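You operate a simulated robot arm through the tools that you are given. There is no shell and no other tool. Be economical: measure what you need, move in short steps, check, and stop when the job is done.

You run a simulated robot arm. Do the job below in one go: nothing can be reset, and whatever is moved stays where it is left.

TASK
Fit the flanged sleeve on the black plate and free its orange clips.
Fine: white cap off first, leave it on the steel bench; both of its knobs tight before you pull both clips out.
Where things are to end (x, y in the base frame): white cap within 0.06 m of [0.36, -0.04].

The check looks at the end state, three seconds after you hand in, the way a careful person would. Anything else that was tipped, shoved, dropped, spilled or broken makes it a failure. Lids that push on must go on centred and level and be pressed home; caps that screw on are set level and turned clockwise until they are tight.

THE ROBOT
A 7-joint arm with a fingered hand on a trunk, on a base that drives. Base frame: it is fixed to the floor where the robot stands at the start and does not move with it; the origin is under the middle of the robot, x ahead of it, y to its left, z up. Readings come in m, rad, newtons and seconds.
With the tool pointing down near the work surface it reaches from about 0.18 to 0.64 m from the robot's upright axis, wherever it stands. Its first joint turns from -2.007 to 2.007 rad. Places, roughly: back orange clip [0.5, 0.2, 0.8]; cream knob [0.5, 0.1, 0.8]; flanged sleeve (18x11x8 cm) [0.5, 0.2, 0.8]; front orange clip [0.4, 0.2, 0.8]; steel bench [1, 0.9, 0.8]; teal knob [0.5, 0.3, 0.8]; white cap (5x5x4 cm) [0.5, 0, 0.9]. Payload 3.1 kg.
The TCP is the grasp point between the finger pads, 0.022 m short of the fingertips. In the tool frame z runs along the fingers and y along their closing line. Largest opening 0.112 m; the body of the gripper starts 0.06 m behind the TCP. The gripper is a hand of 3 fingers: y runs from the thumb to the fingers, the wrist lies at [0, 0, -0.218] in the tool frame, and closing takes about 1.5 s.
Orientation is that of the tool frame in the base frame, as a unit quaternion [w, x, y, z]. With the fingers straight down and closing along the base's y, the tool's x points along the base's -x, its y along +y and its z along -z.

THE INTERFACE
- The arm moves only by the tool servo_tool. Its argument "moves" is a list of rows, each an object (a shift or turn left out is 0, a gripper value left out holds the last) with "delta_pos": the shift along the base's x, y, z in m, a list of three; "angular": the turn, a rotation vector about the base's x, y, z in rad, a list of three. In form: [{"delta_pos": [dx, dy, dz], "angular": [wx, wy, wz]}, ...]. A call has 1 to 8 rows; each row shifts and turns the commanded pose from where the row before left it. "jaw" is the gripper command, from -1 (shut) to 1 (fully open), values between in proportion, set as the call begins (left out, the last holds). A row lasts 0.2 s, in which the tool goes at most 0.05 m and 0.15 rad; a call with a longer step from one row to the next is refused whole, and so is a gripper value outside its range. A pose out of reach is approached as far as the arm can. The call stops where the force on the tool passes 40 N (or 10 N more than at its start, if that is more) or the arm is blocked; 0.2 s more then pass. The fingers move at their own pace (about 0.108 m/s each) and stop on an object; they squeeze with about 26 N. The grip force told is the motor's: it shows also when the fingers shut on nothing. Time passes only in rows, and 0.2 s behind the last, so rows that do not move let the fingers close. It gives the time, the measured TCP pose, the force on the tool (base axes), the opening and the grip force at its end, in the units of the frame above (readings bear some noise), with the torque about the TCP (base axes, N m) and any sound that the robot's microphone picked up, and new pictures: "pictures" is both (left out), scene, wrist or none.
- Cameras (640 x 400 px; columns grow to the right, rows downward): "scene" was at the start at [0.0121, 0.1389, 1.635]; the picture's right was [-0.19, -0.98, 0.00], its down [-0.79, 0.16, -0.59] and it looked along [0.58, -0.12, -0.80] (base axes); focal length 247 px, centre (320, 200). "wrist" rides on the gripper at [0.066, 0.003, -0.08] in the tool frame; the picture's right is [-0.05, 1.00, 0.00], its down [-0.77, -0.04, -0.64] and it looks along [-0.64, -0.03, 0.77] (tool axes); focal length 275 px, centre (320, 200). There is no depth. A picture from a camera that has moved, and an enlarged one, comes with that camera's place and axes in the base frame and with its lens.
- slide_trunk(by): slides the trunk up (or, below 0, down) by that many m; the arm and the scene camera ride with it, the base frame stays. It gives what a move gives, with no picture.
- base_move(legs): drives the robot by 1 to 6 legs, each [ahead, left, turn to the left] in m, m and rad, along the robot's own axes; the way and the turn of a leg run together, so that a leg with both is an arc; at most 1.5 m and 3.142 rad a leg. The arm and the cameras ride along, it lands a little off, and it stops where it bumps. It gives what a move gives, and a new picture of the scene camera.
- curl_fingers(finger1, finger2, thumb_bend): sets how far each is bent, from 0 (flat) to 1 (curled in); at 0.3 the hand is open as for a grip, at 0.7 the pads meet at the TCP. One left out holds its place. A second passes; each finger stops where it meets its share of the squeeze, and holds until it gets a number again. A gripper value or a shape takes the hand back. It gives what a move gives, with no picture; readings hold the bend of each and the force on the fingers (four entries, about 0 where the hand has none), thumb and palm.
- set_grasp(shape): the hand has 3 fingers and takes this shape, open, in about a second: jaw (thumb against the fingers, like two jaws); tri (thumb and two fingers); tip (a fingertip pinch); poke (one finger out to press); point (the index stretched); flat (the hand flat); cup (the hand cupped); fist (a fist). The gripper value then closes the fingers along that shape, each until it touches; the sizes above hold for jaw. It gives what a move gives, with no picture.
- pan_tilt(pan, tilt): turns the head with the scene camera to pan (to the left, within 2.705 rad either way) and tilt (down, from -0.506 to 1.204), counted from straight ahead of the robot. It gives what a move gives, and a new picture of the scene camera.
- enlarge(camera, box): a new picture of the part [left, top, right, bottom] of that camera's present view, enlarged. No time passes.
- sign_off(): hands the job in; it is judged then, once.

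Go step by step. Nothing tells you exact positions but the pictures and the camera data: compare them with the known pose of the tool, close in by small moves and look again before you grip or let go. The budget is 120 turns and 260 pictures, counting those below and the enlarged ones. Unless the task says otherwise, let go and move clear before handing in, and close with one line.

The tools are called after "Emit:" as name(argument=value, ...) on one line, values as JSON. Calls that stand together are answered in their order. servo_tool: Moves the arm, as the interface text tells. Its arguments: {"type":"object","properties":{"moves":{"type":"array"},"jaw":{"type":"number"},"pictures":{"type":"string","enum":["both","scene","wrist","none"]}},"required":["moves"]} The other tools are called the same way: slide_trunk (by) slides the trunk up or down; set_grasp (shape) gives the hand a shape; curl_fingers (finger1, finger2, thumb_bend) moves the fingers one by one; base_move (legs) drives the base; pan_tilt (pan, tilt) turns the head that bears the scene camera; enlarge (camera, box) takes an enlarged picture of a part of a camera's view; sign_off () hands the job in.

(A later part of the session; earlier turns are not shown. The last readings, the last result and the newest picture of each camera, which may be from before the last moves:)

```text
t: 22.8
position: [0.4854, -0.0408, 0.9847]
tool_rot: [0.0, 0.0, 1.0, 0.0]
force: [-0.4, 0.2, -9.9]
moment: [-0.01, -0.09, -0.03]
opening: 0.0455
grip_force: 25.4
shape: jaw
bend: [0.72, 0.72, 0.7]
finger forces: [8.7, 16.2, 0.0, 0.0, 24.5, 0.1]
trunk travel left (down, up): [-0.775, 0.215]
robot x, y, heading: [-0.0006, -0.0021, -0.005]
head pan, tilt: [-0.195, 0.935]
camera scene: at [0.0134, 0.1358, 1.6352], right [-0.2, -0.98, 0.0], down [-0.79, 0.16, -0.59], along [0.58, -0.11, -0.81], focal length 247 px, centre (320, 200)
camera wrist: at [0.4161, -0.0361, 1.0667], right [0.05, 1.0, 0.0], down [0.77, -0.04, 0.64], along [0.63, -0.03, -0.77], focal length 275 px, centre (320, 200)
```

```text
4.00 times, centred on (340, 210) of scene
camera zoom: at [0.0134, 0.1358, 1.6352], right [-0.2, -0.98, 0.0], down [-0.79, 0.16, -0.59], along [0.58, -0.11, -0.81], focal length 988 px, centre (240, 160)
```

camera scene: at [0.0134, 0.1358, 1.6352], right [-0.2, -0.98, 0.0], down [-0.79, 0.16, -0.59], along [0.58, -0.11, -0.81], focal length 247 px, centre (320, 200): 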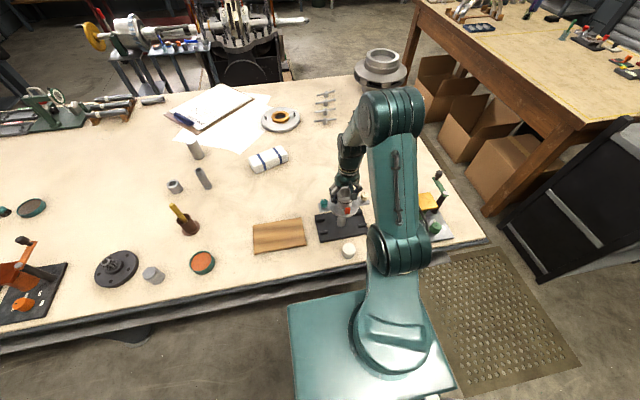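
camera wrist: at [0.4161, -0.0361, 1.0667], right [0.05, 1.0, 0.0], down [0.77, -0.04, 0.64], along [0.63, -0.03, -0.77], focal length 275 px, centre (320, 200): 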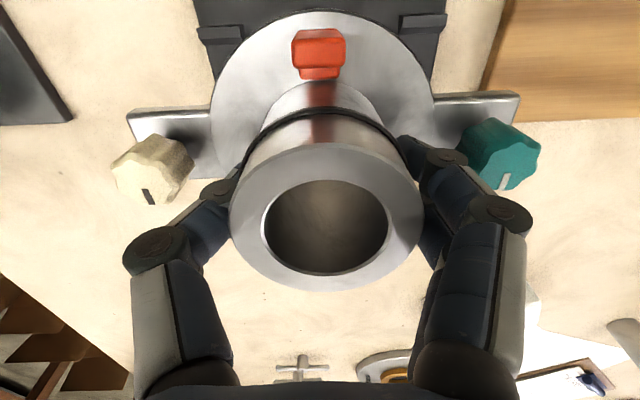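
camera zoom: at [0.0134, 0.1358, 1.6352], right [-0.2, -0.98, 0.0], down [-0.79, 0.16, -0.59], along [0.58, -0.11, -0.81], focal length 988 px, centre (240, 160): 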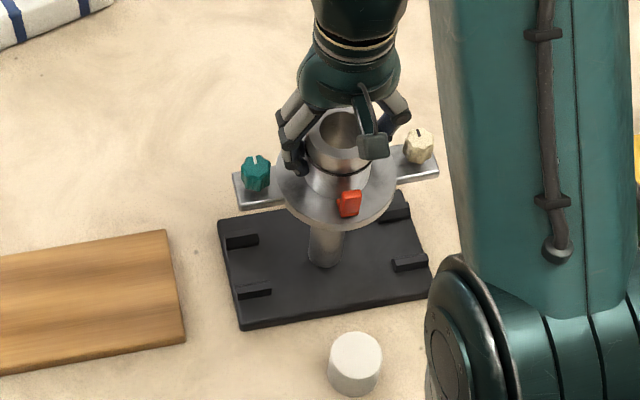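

The sleeve hovers over the post. I lower it to just above the post top and check the views.

Emit:
servo_tool(moves=[{"delta_pos": [0, 0.001, -0.015]}, {"delta_pos": [0, 0, -0.015]}, {}], pictures="wrist")

Emit:
enlarge(camera="scene", box=[310, 180, 370, 240])

Emit:
enlarge(camera="wrist", box=[220, 160, 420, 300])

```text
t: 23.6
position: [0.4847, -0.0388, 0.957]
tool_rot: [0.001, 0.0, 1.0, 0.0]
force: [0.3, -0.3, -9.8]
moment: [-0.02, -0.06, 0.02]
opening: 0.0452
grip_force: 26.0
shape: jaw
bend: [0.72, 0.72, 0.7]
finger forces: [8.7, 16.4, 0.0, 0.1, 24.1, 0.1]
trunk travel left (down, up): [-0.775, 0.215]
robot x, y, heading: [-0.0029, 0.0008, 0.006]
head pan, tilt: [-0.195, 0.935]
camera wrist: at [0.4165, -0.0332, 1.0379], right [0.05, 1.0, 0.0], down [0.77, -0.04, 0.64], along [0.63, -0.03, -0.77], focal length 275 px, centre (320, 200)
```

wrist: 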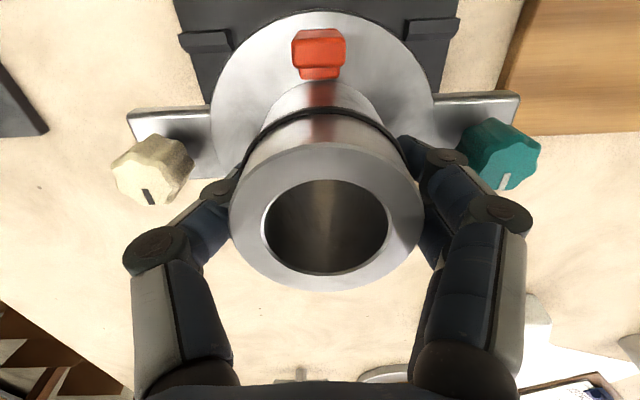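

```text
6.67 times, centred on (340, 210) of scene
camera zoom: at [0.0135, 0.1389, 1.6349], right [-0.19, -0.98, 0.0], down [-0.79, 0.16, -0.59], along [0.58, -0.12, -0.81], focal length 1647 px, centre (187, 133)
```

zoom: 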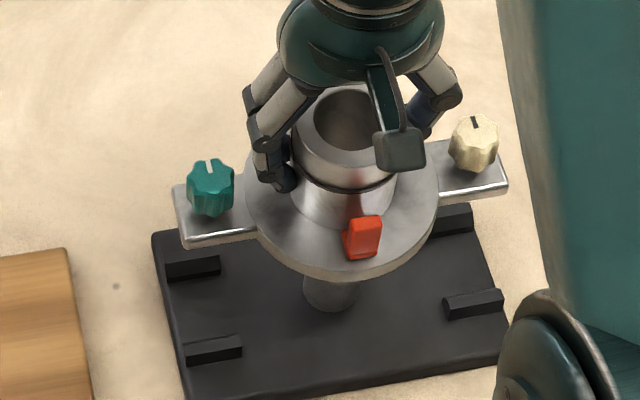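

```text
2.86 times, centred on (320, 230) of wrist
camera zoom: at [0.4165, -0.0332, 1.0379], right [0.05, 1.0, 0.0], down [0.77, -0.04, 0.64], along [0.63, -0.03, -0.77], focal length 786 px, centre (320, 114)
```

zoom: 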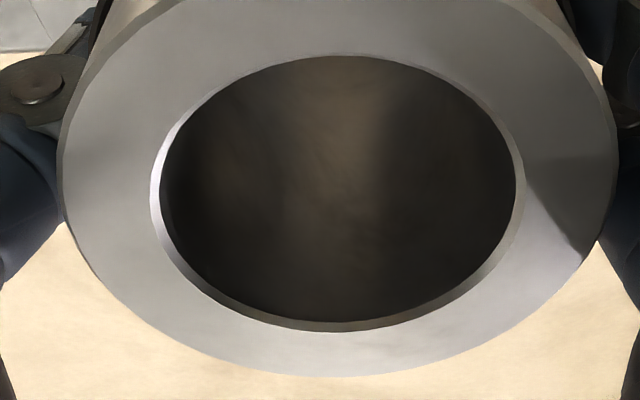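

Looks aligned. I lower in small steps, watching the vertical force.

Emit:
servo_tool(moves=[{"delta_pos": [0, 0, -0.006]}, {"delta_pos": [0, 0, -0.006]}, {"delta_pos": [0, 0, -0.006]}, {}], pictures="wrist")

Emit:
enlarge(camera="scene", box=[310, 180, 370, 240])

```text
t: 24.6
position: [0.4856, -0.0376, 0.9381]
tool_rot: [0.0, -0.001, 1.0, 0.0]
force: [0.3, -0.3, -9.2]
moment: [-0.02, -0.07, -0.04]
opening: 0.0453
grip_force: 26.0
shape: jaw
bend: [0.72, 0.72, 0.7]
finger forces: [8.7, 16.4, 0.0, 0.0, 24.4, 0.1]
trunk travel left (down, up): [-0.775, 0.215]
robot x, y, heading: [-0.0001, 0.0018, 0.002]
head pan, tilt: [-0.195, 0.935]
camera wrist: at [0.4171, -0.0331, 1.0192], right [0.05, 1.0, 0.0], down [0.77, -0.04, 0.64], along [0.63, -0.03, -0.77], focal length 275 px, centre (320, 200)
```

wrist: 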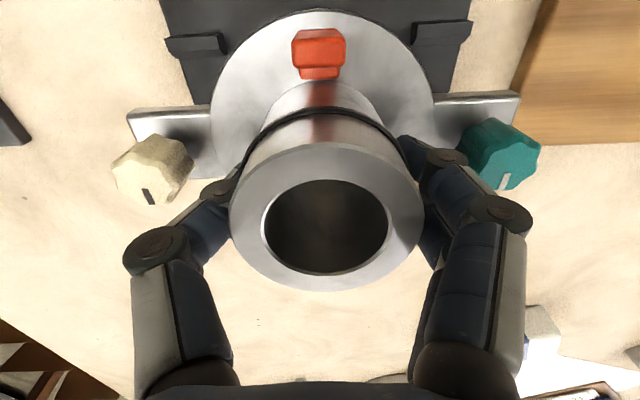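

```text
6.67 times, centred on (340, 210) of scene
camera zoom: at [0.0136, 0.1388, 1.6349], right [-0.19, -0.98, 0.0], down [-0.79, 0.16, -0.59], along [0.58, -0.12, -0.81], focal length 1647 px, centre (187, 133)
```

zoom: 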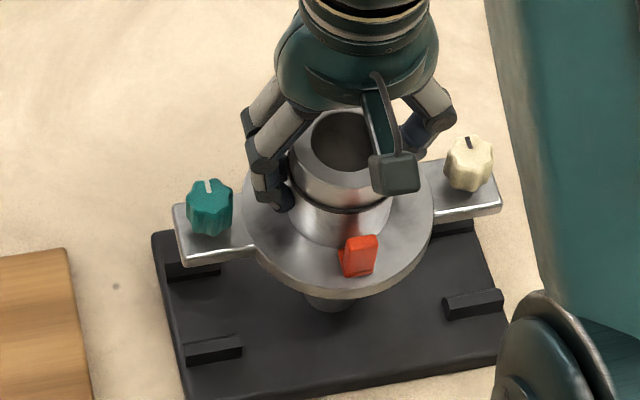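

Emit:
servo_tool(moves=[{"delta_pos": [0, 0, -0.006]}, {"delta_pos": [0, 0, -0.006]}, {"delta_pos": [0, 0, -0.006]}, {}], pictures="wrist")

Emit:
enlarge(camera="wrist", box=[220, 160, 420, 300])

```text
t: 25.6
position: [0.4853, -0.0381, 0.9204]
tool_rot: [-0.001, 0.0, 1.0, 0.0]
force: [-1.9, -2.7, -10.1]
moment: [-0.07, -0.02, 0.0]
opening: 0.0454
grip_force: 26.0
shape: jaw
bend: [0.72, 0.72, 0.7]
finger forces: [8.4, 15.2, 0.0, 0.0, 25.0, 0.0]
trunk travel left (down, up): [-0.775, 0.215]
robot x, y, heading: [-0.0029, 0.0022, 0.002]
head pan, tilt: [-0.195, 0.935]
camera wrist: at [0.4168, -0.0328, 1.0012], right [0.05, 1.0, 0.0], down [0.77, -0.04, 0.63], along [0.63, -0.03, -0.77], focal length 275 px, centre (320, 200)
```

wrist: 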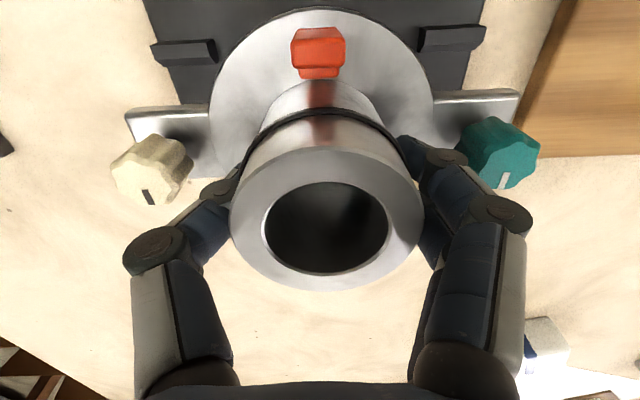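

```text
2.86 times, centred on (320, 230) of wrist
camera zoom: at [0.4168, -0.0328, 1.0012], right [0.05, 1.0, 0.0], down [0.77, -0.04, 0.63], along [0.63, -0.03, -0.77], focal length 786 px, centre (320, 114)
```

zoom: 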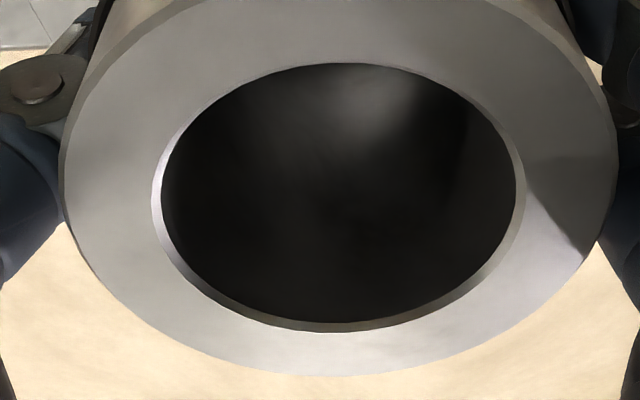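

The post has entered the bore (small side forces toward −x, −y). I ease that way and keep lowering.

Emit:
servo_tool(moves=[{"delta_pos": [-0.001, -0.0015, -0.006]}, {"delta_pos": [0, 0, -0.006]}, {"delta_pos": [0, 0, -0.006]}, {}], pictures="wrist")

Emit:
enlarge(camera="scene", box=[310, 180, 370, 240])

```text
t: 26.6
position: [0.4836, -0.0398, 0.9031]
tool_rot: [-0.001, 0.0, 1.0, 0.001]
force: [-0.1, 0.7, -9.2]
moment: [-0.02, -0.02, -0.01]
opening: 0.0452
grip_force: 25.8
shape: jaw
bend: [0.72, 0.72, 0.7]
finger forces: [9.0, 16.1, 0.0, 0.0, 24.1, 0.0]
trunk travel left (down, up): [-0.775, 0.215]
robot x, y, heading: [-0.0001, 0.0028, 0.006]
head pan, tilt: [-0.195, 0.935]
camera wrist: at [0.4158, -0.0339, 0.9833], right [0.05, 1.0, 0.0], down [0.77, -0.04, 0.64], along [0.63, -0.03, -0.77], focal length 275 px, centre (320, 200)
```

wrist: 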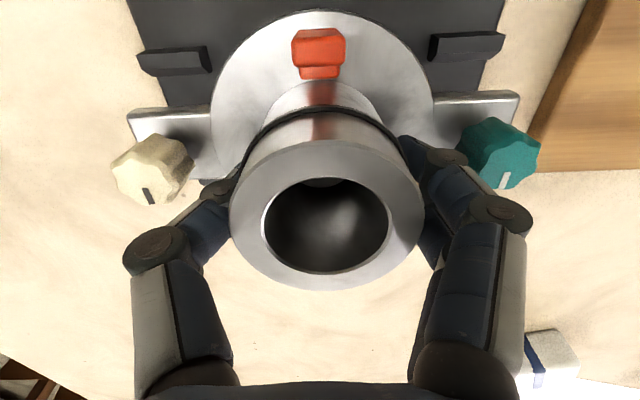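

```text
6.67 times, centred on (340, 210) of scene
camera zoom: at [0.0136, 0.1388, 1.6349], right [-0.19, -0.98, 0.0], down [-0.79, 0.16, -0.59], along [0.58, -0.12, -0.81], focal length 1647 px, centre (187, 133)
```

zoom: 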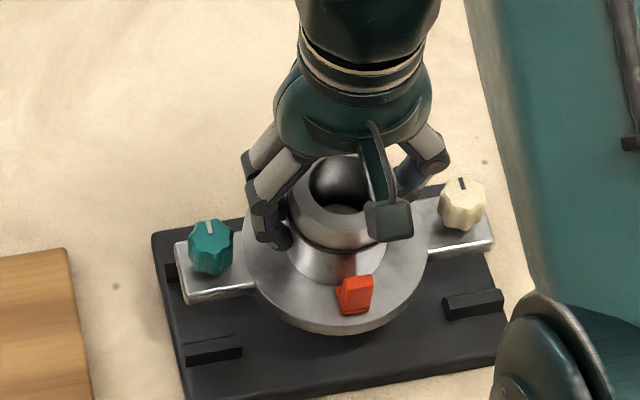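

The post is visible inside the bore. I continue down to just above the lugs.

Emit:
servo_tool(moves=[{"delta_pos": [0, 0, -0.006]}, {"delta_pos": [0, 0, -0.006]}, {"delta_pos": [0, 0, -0.005]}, {}], pictures="wrist")

Emit:
enlarge(camera="scene", box=[310, 190, 370, 250])

Emit:
enlarge(camera="wrist", box=[100, 0, 540, 220])

```text
t: 27.6
position: [0.4844, -0.0386, 0.8864]
tool_rot: [0.0, 0.0, 1.0, 0.0]
force: [-0.6, 0.0, -9.7]
moment: [-0.01, -0.05, -0.01]
opening: 0.0456
grip_force: 26.0
shape: jaw
bend: [0.72, 0.72, 0.7]
finger forces: [9.0, 16.1, 0.1, 0.0, 24.2, 0.0]
trunk travel left (down, up): [-0.775, 0.215]
robot x, y, heading: [0.0005, 0.0, -0.001]
head pan, tilt: [-0.195, 0.935]
camera wrist: at [0.4161, -0.0338, 0.9671], right [0.05, 1.0, 0.0], down [0.77, -0.04, 0.63], along [0.63, -0.03, -0.77], focal length 275 px, centre (320, 200)
```

wrist: 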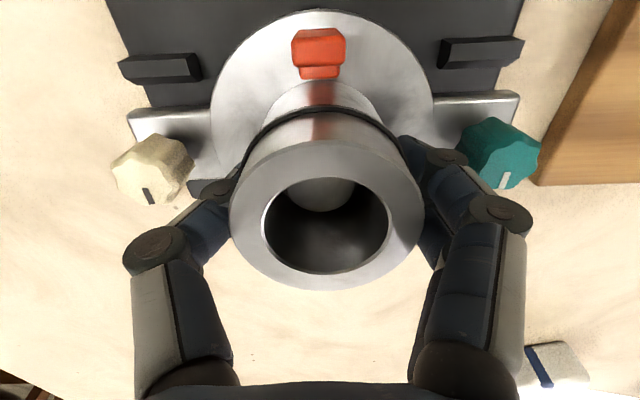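

```text
6.67 times, centred on (340, 220) of scene
camera zoom: at [0.0136, 0.1388, 1.6349], right [-0.19, -0.98, 0.0], down [-0.79, 0.16, -0.59], along [0.58, -0.12, -0.81], focal length 1647 px, centre (187, 67)
```

zoom: 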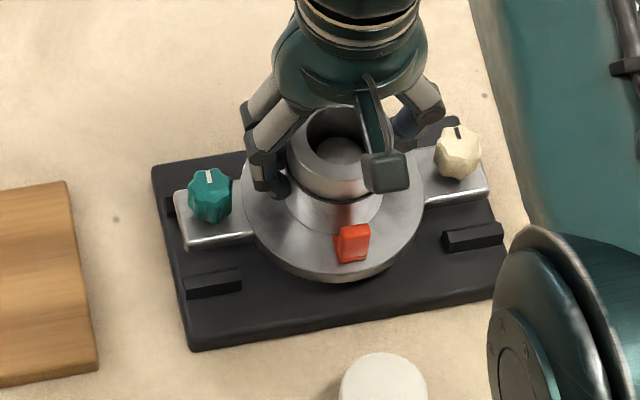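

```text
1.45 times, centred on (320, 110) of wrist
camera zoom: at [0.4161, -0.0338, 0.9671], right [0.05, 1.0, 0.0], down [0.77, -0.04, 0.63], along [0.63, -0.03, -0.77], focal length 400 px, centre (320, 331)
```

zoom: 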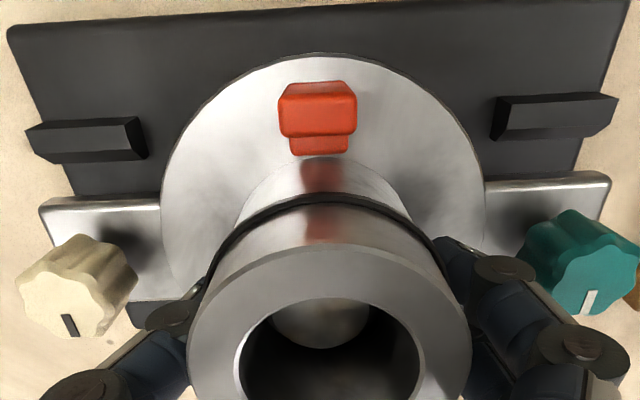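

Bore is centred on the post; the sleeve is within about 0.8° of the plate. I trim yaw by -0.012 and lower to contact.

Emit:
servo_tool(moves=[{"angular": [0, 0, -0.012], "delta_pos": [0, 0, -0.004]}, {"delta_pos": [0, 0, -0.005]}, {"delta_pos": [0, 0, -0.004]}, {}], pictures="wrist")

Emit:
enlarge(camera="scene", box=[310, 190, 370, 250])

Emit:
enlarge(camera="wrist", box=[100, 0, 540, 220])

```text
t: 28.6
position: [0.4853, -0.0384, 0.8723]
tool_rot: [0.0, 0.007, 1.0, 0.0]
force: [1.9, -3.7, -9.1]
moment: [-0.02, -0.03, 0.0]
opening: 0.0454
grip_force: 25.7
shape: jaw
bend: [0.72, 0.72, 0.7]
finger forces: [8.2, 15.4, 0.0, 0.0, 25.5, 0.0]
trunk travel left (down, up): [-0.775, 0.215]
robot x, y, heading: [0.0015, -0.0005, -0.001]
head pan, tilt: [-0.195, 0.935]
camera wrist: at [0.4164, -0.033, 0.9541], right [0.06, 1.0, 0.0], down [0.77, -0.05, 0.64], along [0.63, -0.04, -0.77], focal length 275 px, centre (320, 200)
```

wrist: 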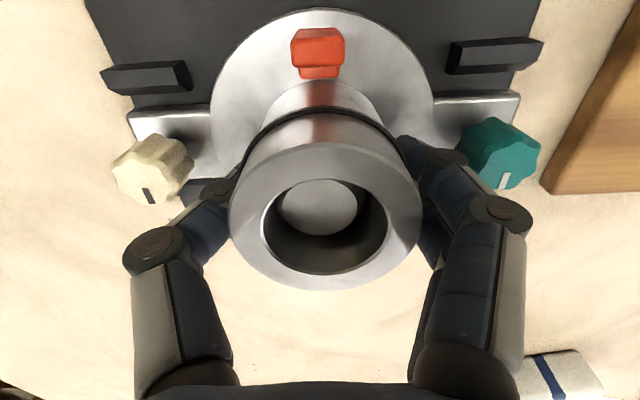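

```text
6.67 times, centred on (340, 220) of scene
camera zoom: at [0.014, 0.1381, 1.635], right [-0.2, -0.98, 0.0], down [-0.79, 0.16, -0.59], along [0.58, -0.12, -0.81], focal length 1647 px, centre (187, 67)
```

zoom: 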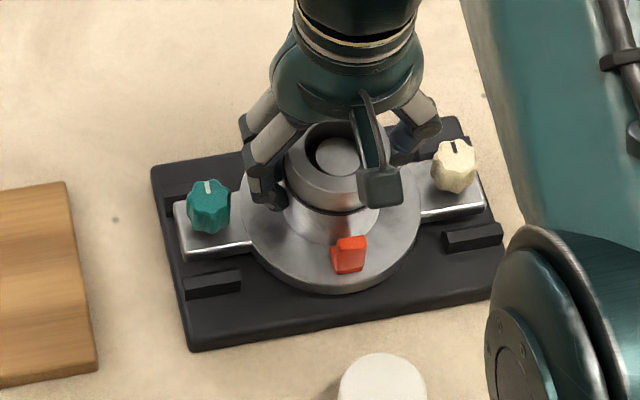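

```text
1.45 times, centred on (320, 110) of wrist
camera zoom: at [0.4164, -0.033, 0.9541], right [0.06, 1.0, 0.0], down [0.77, -0.05, 0.64], along [0.63, -0.04, -0.77], focal length 400 px, centre (320, 331)
```

zoom: 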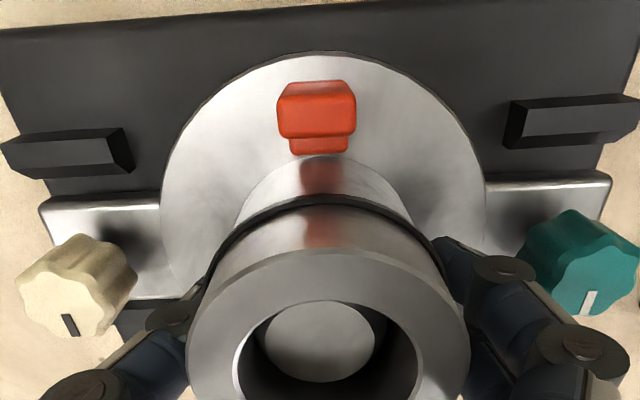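

Yaw now matches the lugs. I ease −y 1.5 mm and lower until it seats.

Emit:
servo_tool(moves=[{"delta_pos": [0.0005, -0.0015, -0.003]}, {"delta_pos": [0, 0, -0.003]}, {"delta_pos": [0, 0, -0.003]}, {}], pictures="none")

Emit:
enlarge(camera="scene", box=[310, 190, 370, 250])

Emit:
enlarge(camera="wrist", box=[100, 0, 540, 220])

```text
t: 29.6
position: [0.4849, -0.0422, 0.8641]
tool_rot: [0.0, 0.006, 1.0, 0.0]
force: [0.3, 0.5, -7.4]
moment: [0.16, 0.01, -0.02]
opening: 0.0453
grip_force: 25.8
shape: jaw
bend: [0.72, 0.72, 0.7]
finger forces: [9.1, 15.9, 0.1, 0.0, 24.3, 0.1]
trunk travel left (down, up): [-0.775, 0.215]
robot x, y, heading: [-0.0017, -0.0044, 0.001]
head pan, tilt: [-0.195, 0.935]
```

```text
6.67 times, centred on (340, 220) of scene
camera zoom: at [0.0134, 0.1388, 1.635], right [-0.19, -0.98, 0.0], down [-0.79, 0.16, -0.59], along [0.58, -0.12, -0.81], focal length 1647 px, centre (187, 67)
```

zoom: 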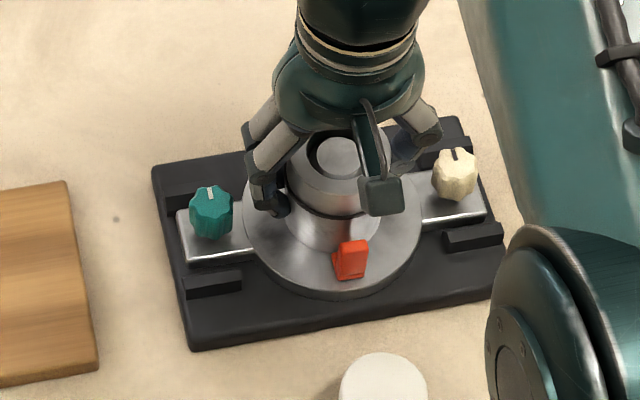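

```text
1.45 times, centred on (320, 110) of wrist
camera zoom: at [0.4169, -0.0343, 0.9452], right [0.06, 1.0, 0.0], down [0.77, -0.05, 0.64], along [0.63, -0.04, -0.77], focal length 400 px, centre (320, 331)
```

zoom: 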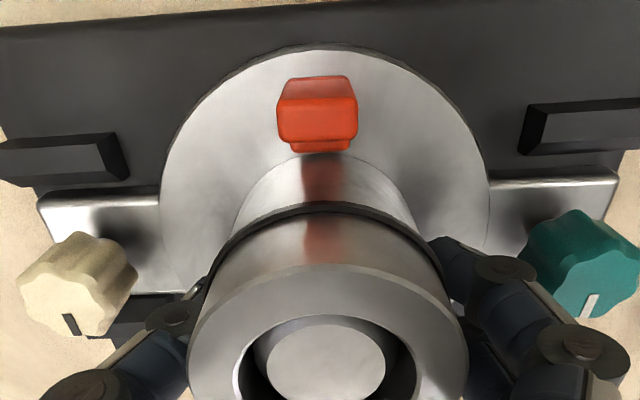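

Partial support now shows. I lower a bit further to seat it fully.

Emit:
servo_tool(moves=[{"delta_pos": [0, 0.0, -0.002]}, {"delta_pos": [0, 0, -0.002]}, {}], pictures="none")

Emit:
enlarge(camera="scene", box=[310, 190, 370, 250])

Emit:
enlarge(camera="wrist", box=[100, 0, 540, 220])

```text
t: 30.4
position: [0.4851, -0.0405, 0.863]
tool_rot: [0.003, 0.006, 1.0, 0.0]
force: [6.3, -1.9, 18.7]
moment: [0.12, -0.07, 0.02]
opening: 0.0455
grip_force: 26.0
shape: jaw
bend: [0.73, 0.72, 0.7]
finger forces: [9.5, 18.3, 0.0, 0.0, 28.6, 0.0]
trunk travel left (down, up): [-0.775, 0.215]
robot x, y, heading: [-0.0026, 0.0008, -0.002]
head pan, tilt: [-0.195, 0.935]
```

```text
6.67 times, centred on (340, 220) of scene
camera zoom: at [0.0107, 0.1387, 1.6353], right [-0.19, -0.98, 0.0], down [-0.79, 0.16, -0.59], along [0.58, -0.12, -0.8], focal length 1647 px, centre (187, 67)
```

zoom: 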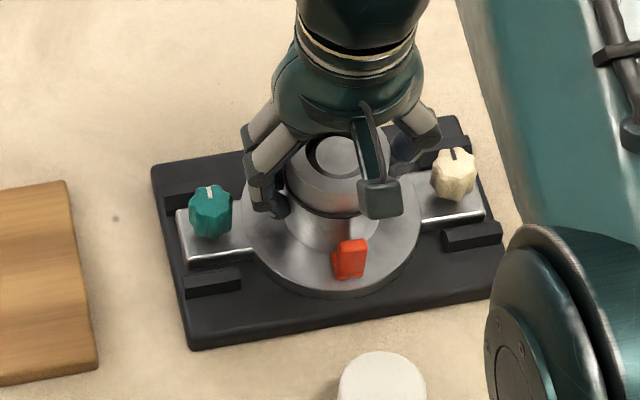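

```text
1.45 times, centred on (320, 110) of wrist
camera zoom: at [0.4161, -0.0344, 0.9428], right [0.06, 1.0, 0.0], down [0.77, -0.05, 0.64], along [0.64, -0.04, -0.77], focal length 400 px, centre (320, 331)
```

zoom: 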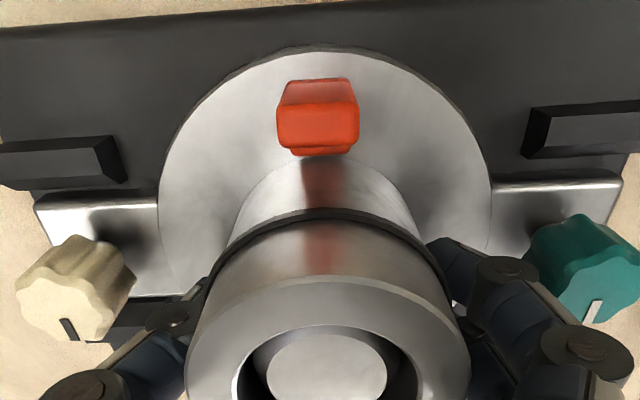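

The sleeve takes the load at the same tool height as on the board, so it looks seated. I release and rise for inspection.

Emit:
servo_tool(moves=[{"delta_pos": [0, 0, 0.001]}, {}, {}, {}, {}, {}], jaw=0.6, pictures="none")

Emit:
servo_tool(moves=[{"delta_pos": [0, 0, 0.03]}, {"delta_pos": [0, 0, 0.04]}, {"delta_pos": [-0.03, 0, 0.03]}, {"delta_pos": [-0.04, 0, 0.0]}, {"delta_pos": [-0.02, 0, 0]}], pictures="none")

Emit:
enlarge(camera="wrist", box=[160, 50, 480, 250])

Emit:
enlarge(camera="scene", box=[300, 190, 380, 250])

```text
t: 31.8
position: [0.484, -0.0396, 0.862]
tool_rot: [0.0, 0.005, 1.0, -0.001]
force: [0.0, 3.8, -0.9]
moment: [0.06, 0.0, 0.01]
opening: 0.089
grip_force: 0.0
shape: jaw
bend: [0.6, 0.59, 0.57]
finger forces: [0.3, 0.1, 0.0, 0.0, 3.6, 0.0]
trunk travel left (down, up): [-0.775, 0.215]
robot x, y, heading: [0.0032, -0.0001, 0.004]
head pan, tilt: [-0.195, 0.935]
```

```text
t: 33.0
position: [0.3952, -0.0393, 0.9617]
tool_rot: [0.0, 0.006, 1.0, 0.0]
force: [0.1, 0.3, -1.0]
moment: [0.0, 0.0, 0.03]
opening: 0.0892
grip_force: 0.1
shape: jaw
bend: [0.59, 0.59, 0.55]
finger forces: [0.1, 0.1, 0.0, 0.0, 0.1, 0.0]
trunk travel left (down, up): [-0.775, 0.215]
robot x, y, heading: [0.0022, -0.0011, -0.002]
head pan, tilt: [-0.195, 0.935]
```

```text
2.00 times, centred on (320, 150) of wrist
camera zoom: at [0.3266, -0.0338, 1.042], right [0.06, 1.0, 0.0], down [0.77, -0.04, 0.64], along [0.64, -0.04, -0.77], focal length 551 px, centre (320, 300)
```

zoom: 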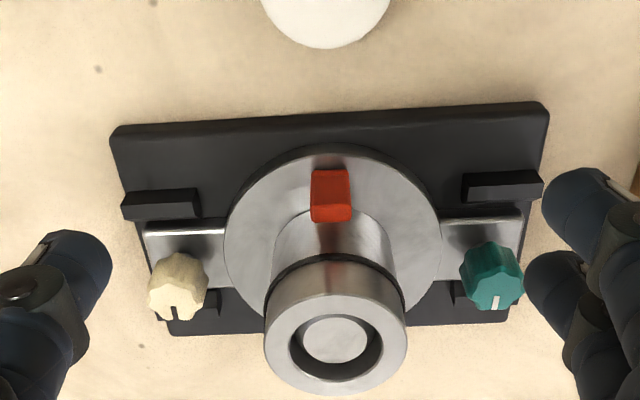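

```text
6.67 times, centred on (340, 220) of scene
camera zoom: at [0.0118, 0.1389, 1.635], right [-0.19, -0.98, 0.0], down [-0.79, 0.16, -0.59], along [0.58, -0.12, -0.8], focal length 1647 px, centre (187, 67)
```

zoom: 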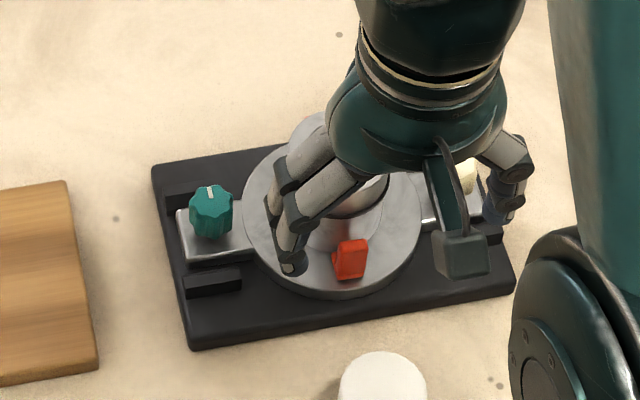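

The sleeve is seated flush on the plate with the post centred. Next the knobs: cream at about (0.483, -0.110), teal at (0.484, 0.035). I turn the hand -90° while moving above the cream knob so the fingers close along x.

Emit:
servo_tool(moves=[{"delta_pos": [0.011, -0.009, 0.003], "angular": [0, 0, -0.145]}, {"delta_pos": [0.011, -0.009, 0], "angular": [0, 0, -0.145]}, {"delta_pos": [0.011, -0.009, 0], "angular": [0, 0, -0.145]}, {"delta_pos": [0.011, -0.009, 0], "angular": [0, 0, -0.145]}, {"delta_pos": [0.011, -0.009, 0], "angular": [0, 0, -0.145]}, {"delta_pos": [0.011, -0.009, 0], "angular": [0, 0, -0.145]}, {"delta_pos": [0.011, -0.009, 0], "angular": [0, 0, -0.145]}, {"delta_pos": [0.011, -0.008, 0], "angular": [0, 0, -0.145]}], pictures="none")

Emit:
servo_tool(moves=[{"angular": [0, 0, -0.13]}, {"angular": [0, 0, -0.13]}, {"angular": [0, 0, -0.13]}, {}])

```text
t: 34.8
position: [0.4831, -0.1109, 0.9639]
tool_rot: [0.0, 0.555, 0.832, 0.0]
force: [-0.1, -1.0, -0.1]
moment: [0.01, 0.02, 0.0]
opening: 0.0895
grip_force: 0.0
shape: jaw
bend: [0.59, 0.59, 0.55]
finger forces: [0.1, 0.0, 0.1, 0.0, 0.0, 0.1]
trunk travel left (down, up): [-0.775, 0.215]
robot x, y, heading: [-0.001, -0.003, -0.002]
head pan, tilt: [-0.195, 0.935]
```

```text
t: 35.8
position: [0.4818, -0.112, 0.9648]
tool_rot: [0.0, 0.704, 0.71, 0.0]
force: [0.1, 0.6, 1.2]
moment: [0.02, -0.01, -0.04]
opening: 0.0893
grip_force: 0.1
shape: jaw
bend: [0.59, 0.59, 0.55]
finger forces: [0.0, 0.0, 0.1, 0.0, 0.0, 0.0]
trunk travel left (down, up): [-0.775, 0.215]
robot x, y, heading: [-0.0034, -0.0015, 0.004]
head pan, tilt: [-0.195, 0.935]
camera scene: at [0.0122, 0.1388, 1.635], right [-0.19, -0.98, 0.0], down [-0.79, 0.16, -0.59], along [0.58, -0.12, -0.8], focal length 247 px, centre (320, 200)
camera wrist: at [0.4822, -0.043, 1.045], right [1.0, -0.04, 0.0], down [-0.03, -0.77, 0.64], along [-0.03, -0.64, -0.77], focal length 275 px, centre (320, 200)
```

scene: 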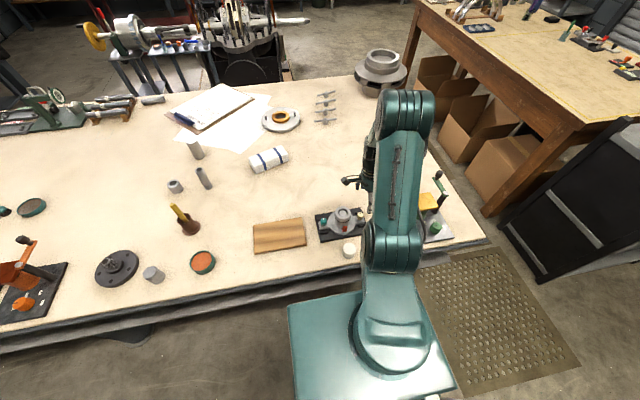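
wrist: 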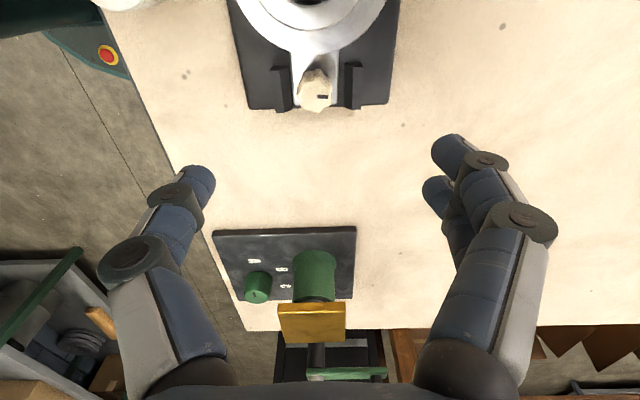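

The cream knob is under the hand, near x 0.477. I shift slightly and come down part way to refine.

Emit:
servo_tool(moves=[{"delta_pos": [-0.004, 0.001, -0.03]}, {"delta_pos": [0, 0, -0.035]}, {}, {}], jaw=0.3, pictures="wrist")

Emit:
enlarge(camera="wrist", box=[220, 50, 420, 200])

```text
t: 36.8
position: [0.4775, -0.1103, 0.8989]
tool_rot: [-0.001, 0.703, 0.711, 0.0]
force: [-1.0, 0.2, -0.8]
moment: [0.03, -0.04, -0.01]
opening: 0.0733
grip_force: 0.0
shape: jaw
bend: [0.7, 0.7, 0.67]
finger forces: [0.1, 0.1, 0.0, 0.0, 0.0, 0.0]
trunk travel left (down, up): [-0.775, 0.215]
robot x, y, heading: [-0.0006, -0.0021, 0.001]
head pan, tilt: [-0.195, 0.935]
camera wrist: at [0.4776, -0.0413, 0.9799], right [1.0, -0.04, 0.0], down [-0.03, -0.77, 0.64], along [-0.02, -0.64, -0.77], focal length 275 px, centre (320, 200)
```

wrist: 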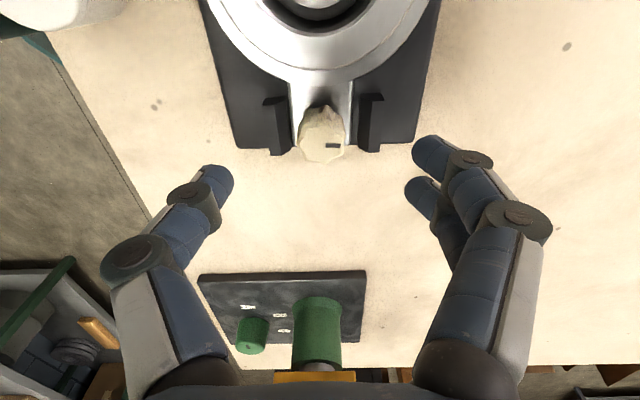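

```text
2.67 times, centred on (320, 125) of wrist
camera zoom: at [0.4776, -0.0413, 0.9799], right [1.0, -0.04, 0.0], down [-0.03, -0.77, 0.64], along [-0.02, -0.64, -0.77], focal length 734 px, centre (320, 400)
```

zoom: 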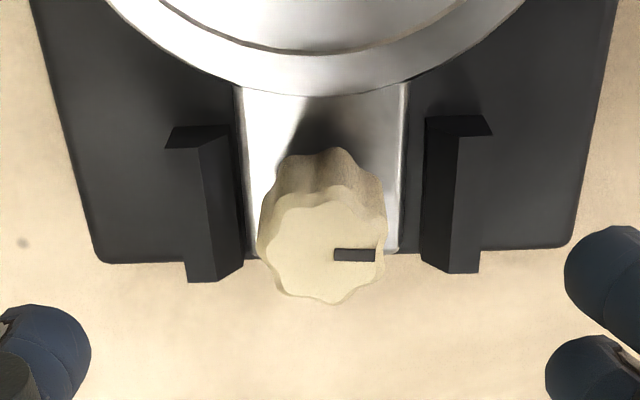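

The cream knob's pointer faces +x; it's centred at about (0.476, -0.111). I descend around it and close.

Emit:
servo_tool(moves=[{"delta_pos": [-0.001, -0.001, -0.03]}, {"delta_pos": [0, 0, -0.026]}, {}], pictures="wrist")

Emit:
servo_tool(moves=[{}, {}, {}, {}, {}, {}], jaw=-1, pictures="wrist")

Emit:
enlarge(camera="scene", box=[310, 190, 390, 250])

```text
t: 37.6
position: [0.4755, -0.1098, 0.8429]
tool_rot: [0.0, 0.704, 0.71, 0.0]
force: [0.0, -0.7, 0.4]
moment: [-0.02, -0.02, 0.04]
opening: 0.0731
grip_force: 0.2
shape: jaw
bend: [0.7, 0.7, 0.67]
finger forces: [0.2, 0.1, 0.1, 0.1, 0.0, 0.1]
trunk travel left (down, up): [-0.775, 0.215]
robot x, y, heading: [0.001, -0.0018, 0.004]
head pan, tilt: [-0.195, 0.935]
camera wrist: at [0.4765, -0.0418, 0.9242], right [1.0, -0.04, 0.0], down [-0.03, -0.77, 0.64], along [-0.02, -0.64, -0.77], focal length 275 px, centre (320, 200)
```

wrist: 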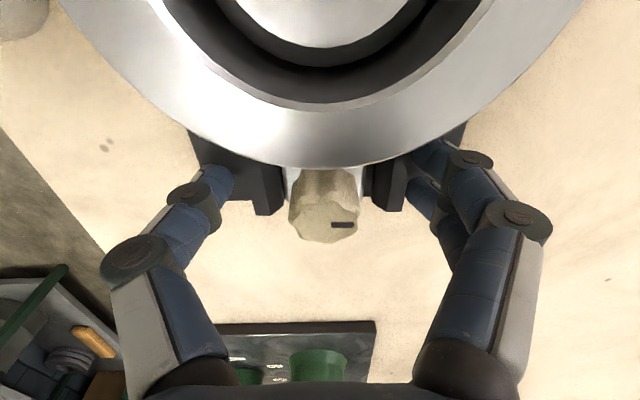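

```text
t: 39.0
position: [0.4769, -0.1118, 0.8426]
tool_rot: [0.0, 0.704, 0.711, 0.0]
force: [0.4, 0.7, -2.5]
moment: [-0.01, 0.01, 0.04]
opening: 0.0619
grip_force: 25.9
shape: jaw
bend: [0.71, 0.71, 0.7]
finger forces: [11.9, 11.9, 0.0, 0.0, 23.4, 0.0]
trunk travel left (down, up): [-0.775, 0.215]
robot x, y, heading: [0.0021, -0.0005, 0.002]
head pan, tilt: [-0.195, 0.935]
camera wrist: at [0.4767, -0.0418, 0.9241], right [1.0, -0.04, 0.0], down [-0.03, -0.77, 0.64], along [-0.02, -0.64, -0.77], focal length 275 px, centre (320, 200)
```

wrist: 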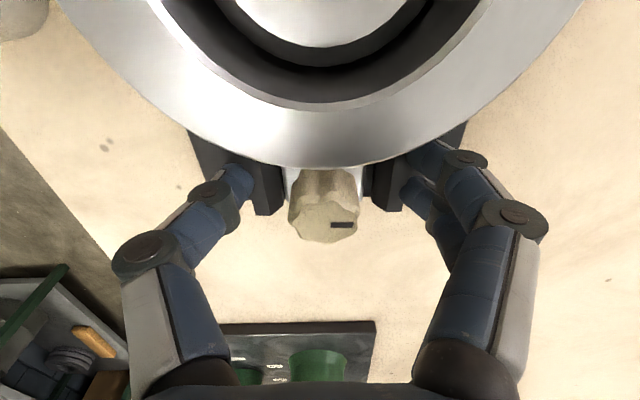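

```text
6.67 times, centred on (350, 220) of scene
camera zoom: at [0.0127, 0.1388, 1.635], right [-0.19, -0.98, 0.0], down [-0.79, 0.16, -0.59], along [0.58, -0.12, -0.81], focal length 1647 px, centre (120, 67)
```

zoom: 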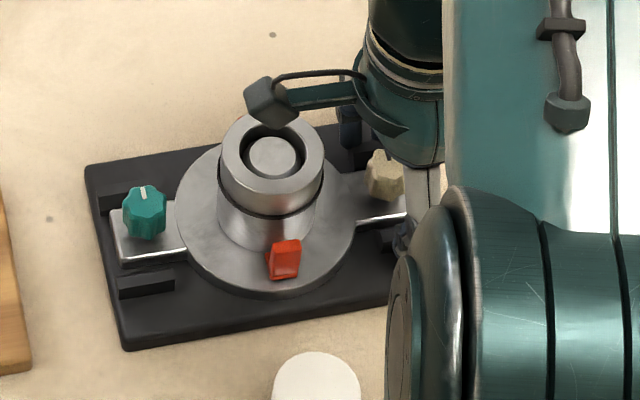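

The fingers closed on the lugs instead of the knob. I open, rise about 11 mm so the tips clear the lugs, and close again.

Emit:
servo_tool(moves=[{}, {}, {}, {"delta_pos": [0, 0, 0.011]}, {}], jaw=0.3, pictures="none")

Emit:
servo_tool(moves=[{}, {}, {}, {}, {}, {}, {}], jaw=-1, pictures="wrist")

```text
t: 40.2
position: [0.4761, -0.111, 0.8538]
tool_rot: [-0.001, 0.704, 0.71, 0.0]
force: [0.1, -0.4, 0.0]
moment: [0.03, 0.0, -0.04]
opening: 0.0728
grip_force: 0.0
shape: jaw
bend: [0.7, 0.7, 0.67]
finger forces: [0.1, 0.0, 0.0, 0.1, 0.0, 0.0]
trunk travel left (down, up): [-0.775, 0.215]
robot x, y, heading: [0.0034, 0.0018, -0.003]
head pan, tilt: [-0.195, 0.935]
```

```text
t: 41.8
position: [0.4759, -0.1112, 0.854]
tool_rot: [0.0, 0.703, 0.711, 0.0]
force: [-1.7, -0.7, -0.2]
moment: [-0.02, 0.04, -0.01]
opening: 0.0158
grip_force: 25.7
shape: jaw
bend: [0.73, 0.73, 0.7]
finger forces: [12.5, 10.6, 0.1, 0.0, 23.5, 0.1]
trunk travel left (down, up): [-0.775, 0.215]
robot x, y, heading: [-0.0028, 0.0008, -0.003]
head pan, tilt: [-0.195, 0.935]
camera wrist: at [0.4764, -0.0429, 0.9349], right [1.0, -0.04, 0.0], down [-0.03, -0.77, 0.64], along [-0.02, -0.64, -0.77], focal length 275 px, centre (320, 200)
```

wrist: 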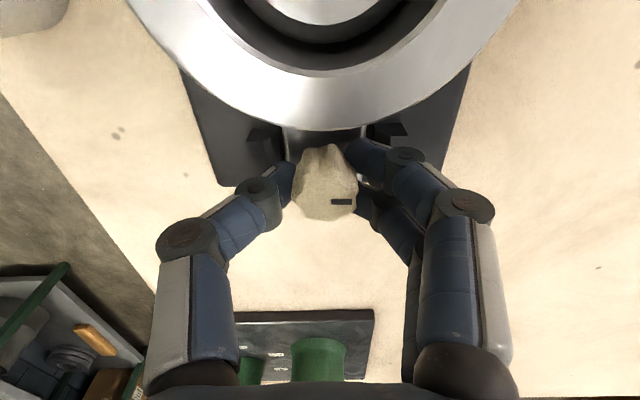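

Now the knob is gripped. I turn it clockwise (negative about z) and watch the torque.

Emit:
servo_tool(moves=[{"angular": [0, 0, -0.14]}, {"angular": [0, 0, -0.14]}, {"angular": [0, 0, -0.14]}, {"angular": [0, 0, -0.14]}, {}], pictures="wrist")

Emit:
enlarge(camera="scene", box=[310, 190, 390, 250])

```text
t: 43.0
position: [0.4766, -0.1108, 0.8541]
tool_rot: [0.0, 0.874, 0.487, 0.0]
force: [0.6, 2.2, 0.9]
moment: [0.03, -0.04, 0.0]
opening: 0.0157
grip_force: 26.1
shape: jaw
bend: [0.73, 0.73, 0.7]
finger forces: [13.0, 10.1, 0.0, 0.0, 23.4, 0.0]
trunk travel left (down, up): [-0.775, 0.215]
robot x, y, heading: [-0.0008, -0.0034, -0.0]
head pan, tilt: [-0.195, 0.935]
camera wrist: at [0.5123, -0.0544, 0.935], right [0.83, -0.56, 0.0], down [-0.44, -0.64, 0.64], along [-0.36, -0.53, -0.77], focal length 275 px, centre (320, 200)
```

wrist: 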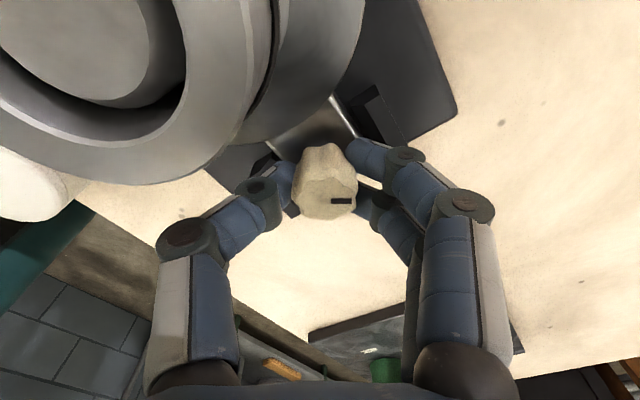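

```text
6.67 times, centred on (350, 220) of scene
camera zoom: at [0.013, 0.1391, 1.6349], right [-0.19, -0.98, 0.0], down [-0.79, 0.16, -0.59], along [0.58, -0.12, -0.81], focal length 1647 px, centre (120, 67)
```

zoom: 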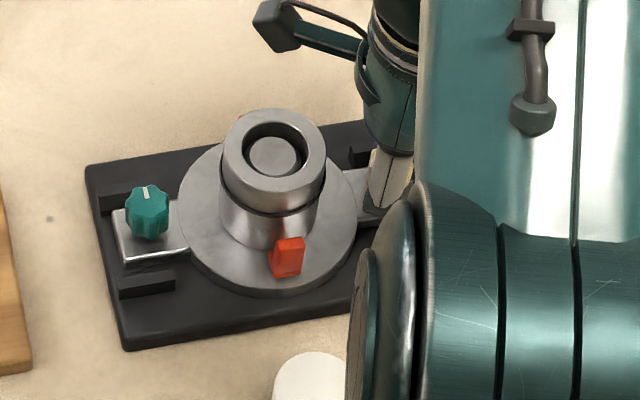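

The knob turns freely with the hand and the sleeve stays put. I continue clockwise.

Emit:
servo_tool(moves=[{"angular": [0, 0, -0.14]}, {"angular": [0, 0, -0.14]}, {"angular": [0, 0, -0.14]}, {"angular": [0, 0, -0.14]}, {"angular": [0, 0, -0.14]}, {"angular": [0, 0, -0.14]}, {}], pictures="wrist")

```text
t: 44.6
position: [0.4733, -0.1129, 0.8561]
tool_rot: [-0.001, 0.996, 0.088, 0.0]
force: [-13.5, -0.3, 7.8]
moment: [1.23, -0.73, 1.32]
opening: 0.0126
grip_force: 26.2
shape: jaw
bend: [0.73, 0.73, 0.7]
finger forces: [15.4, 7.5, 0.0, 0.0, 69.1, 0.0]
trunk travel left (down, up): [-0.775, 0.215]
robot x, y, heading: [-0.0047, -0.0001, 0.002]
head pan, tilt: [-0.195, 0.935]
camera wrist: at [0.5372, -0.1012, 0.9366], right [0.13, -0.99, 0.0], down [-0.77, -0.1, 0.64], along [-0.63, -0.08, -0.77], focal length 275 px, centre (320, 200)
```

wrist: 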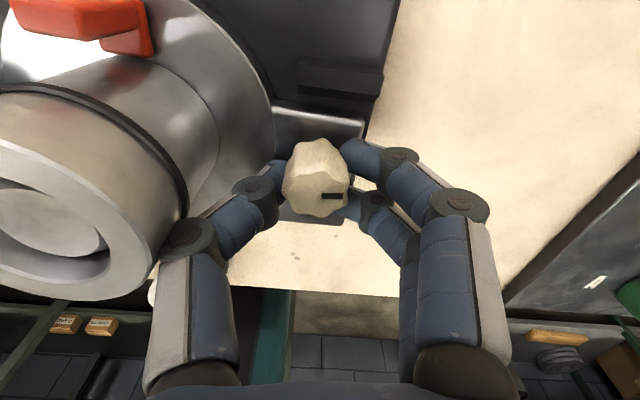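

The thumb met the tube at the end of that stroke. I back off a touch, open slightly, rise and check.

Emit:
servo_tool(moves=[{"angular": [0, 0, 0.1]}, {"angular": [0, 0, 0.1]}, {}], pictures="none")

Emit:
servo_tool(moves=[{}, {}, {"delta_pos": [0, 0, 0.02]}, {"delta_pos": [0, 0, 0.03]}, {"delta_pos": [0, 0, 0.01]}], jaw=-0.35, pictures="wrist")

Emit:
enlarge(camera="scene", box=[310, 190, 390, 250])

```text
t: 45.4
position: [0.4785, -0.1102, 0.8547]
tool_rot: [0.0, 0.982, 0.189, 0.0]
force: [-0.5, 2.7, -0.7]
moment: [0.11, 0.05, 0.01]
opening: 0.0138
grip_force: 26.4
shape: jaw
bend: [0.73, 0.73, 0.7]
finger forces: [16.8, 16.8, 0.0, 0.1, 24.9, 0.1]
trunk travel left (down, up): [-0.775, 0.215]
robot x, y, heading: [0.001, -0.0007, 0.002]
head pan, tilt: [-0.195, 0.935]
```

```text
t: 46.6
position: [0.4781, -0.1119, 0.9165]
tool_rot: [0.0, 0.982, 0.188, 0.0]
force: [0.7, -0.4, 0.6]
moment: [-0.01, 0.0, -0.01]
opening: 0.036
grip_force: 0.0
shape: jaw
bend: [0.74, 0.74, 0.7]
finger forces: [0.1, 0.0, 0.1, 0.1, 0.0, 0.1]
trunk travel left (down, up): [-0.775, 0.215]
robot x, y, heading: [0.0001, -0.0003, 0.002]
head pan, tilt: [-0.195, 0.935]
camera wrist: at [0.5387, -0.0882, 0.9962], right [0.33, -0.95, 0.0], down [-0.73, -0.25, 0.64], along [-0.6, -0.21, -0.77], focal length 275 px, centre (320, 200)
```

wrist: 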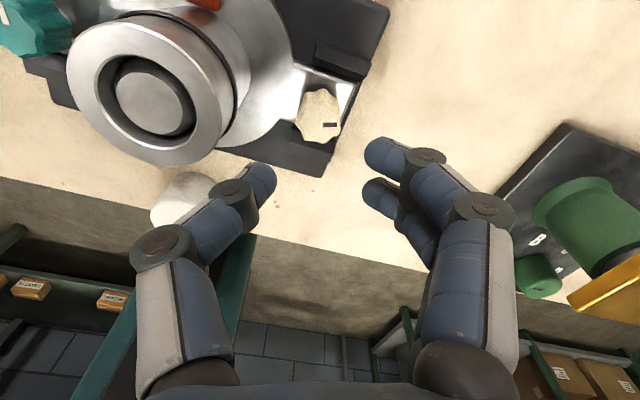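

```text
6.67 times, centred on (350, 220) of scene
camera zoom: at [0.0125, 0.1392, 1.6349], right [-0.19, -0.98, 0.0], down [-0.79, 0.16, -0.59], along [0.58, -0.12, -0.8], focal length 1647 px, centre (120, 67)
```

zoom: 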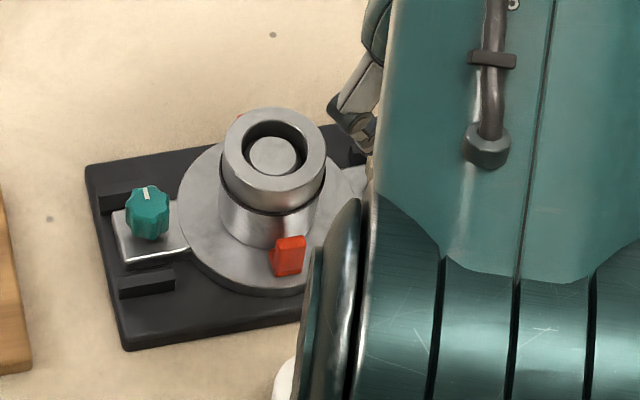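

The knob turned about 68° so far. I turn the hand back counter-clockwise while clear, for a longer second stroke.

Emit:
servo_tool(moves=[{"angular": [0, 0, 0.14]}, {"angular": [0, 0, 0.14]}, {"angular": [0, 0, 0.14]}, {"angular": [0, 0, 0.14]}, {"angular": [0, 0, 0.14]}, {"angular": [0, 0, 0.14]}, {"angular": [0, 0, 0.14]}, {"angular": [0, 0, 0.14]}], jaw=0.3, pictures="none")

Emit:
servo_tool(moves=[{"angular": [0, 0, 0.14]}, {"angular": [0, 0, 0.14]}, {"angular": [0, 0, 0.14]}, {"angular": [0, 0, 0.14]}, {"angular": [0, 0, 0.14]}, {}], pictures="wrist")

Emit:
enlarge(camera="wrist", box=[220, 50, 420, 200])

```text
t: 48.4
position: [0.4768, -0.1119, 0.9147]
tool_rot: [0.0, 0.731, 0.682, 0.001]
force: [0.8, -0.3, -0.1]
moment: [-0.01, 0.02, 0.02]
opening: 0.0724
grip_force: 0.1
shape: jaw
bend: [0.7, 0.7, 0.67]
finger forces: [0.0, 0.0, 0.1, 0.0, 0.1, 0.1]
trunk travel left (down, up): [-0.775, 0.215]
robot x, y, heading: [0.0022, -0.0007, 0.003]
head pan, tilt: [-0.195, 0.935]
```

```text
t: 49.8
position: [0.4778, -0.1104, 0.9156]
tool_rot: [-0.001, 0.454, 0.891, 0.0]
force: [0.2, -0.3, 1.0]
moment: [0.02, 0.02, 0.01]
opening: 0.0722
grip_force: 0.0
shape: jaw
bend: [0.7, 0.7, 0.67]
finger forces: [0.0, 0.0, 0.1, 0.1, 0.0, 0.0]
trunk travel left (down, up): [-0.775, 0.215]
robot x, y, heading: [-0.0043, -0.0018, -0.001]
head pan, tilt: [-0.195, 0.935]
camera wrist: at [0.4384, -0.0537, 0.9954], right [0.83, 0.55, 0.0], down [0.43, -0.64, 0.64], along [0.35, -0.53, -0.77], focal length 275 px, centre (320, 200)
```

wrist: 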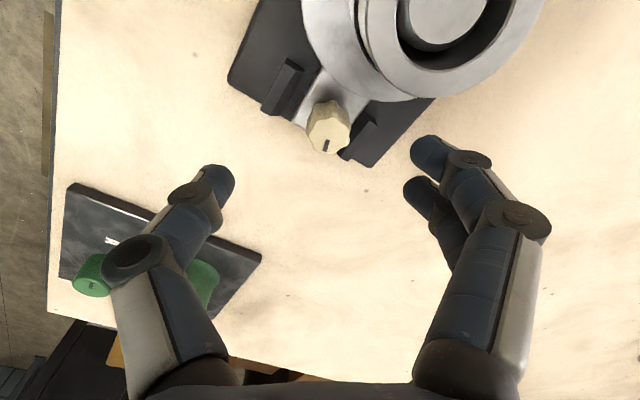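

```text
2.67 times, centred on (320, 125) of wrist
camera zoom: at [0.4384, -0.0537, 0.9954], right [0.83, 0.55, 0.0], down [0.43, -0.64, 0.64], along [0.35, -0.53, -0.77], focal length 734 px, centre (320, 400)
```

zoom: 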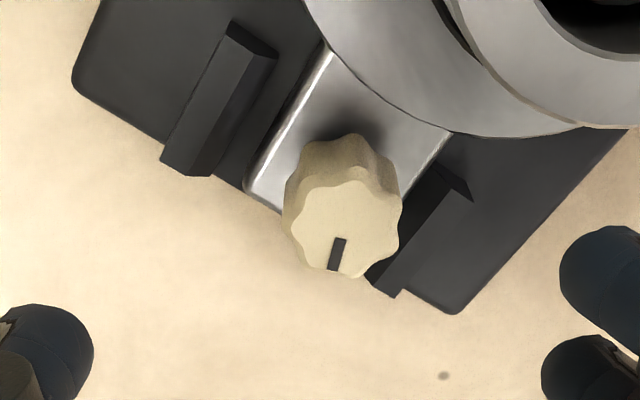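

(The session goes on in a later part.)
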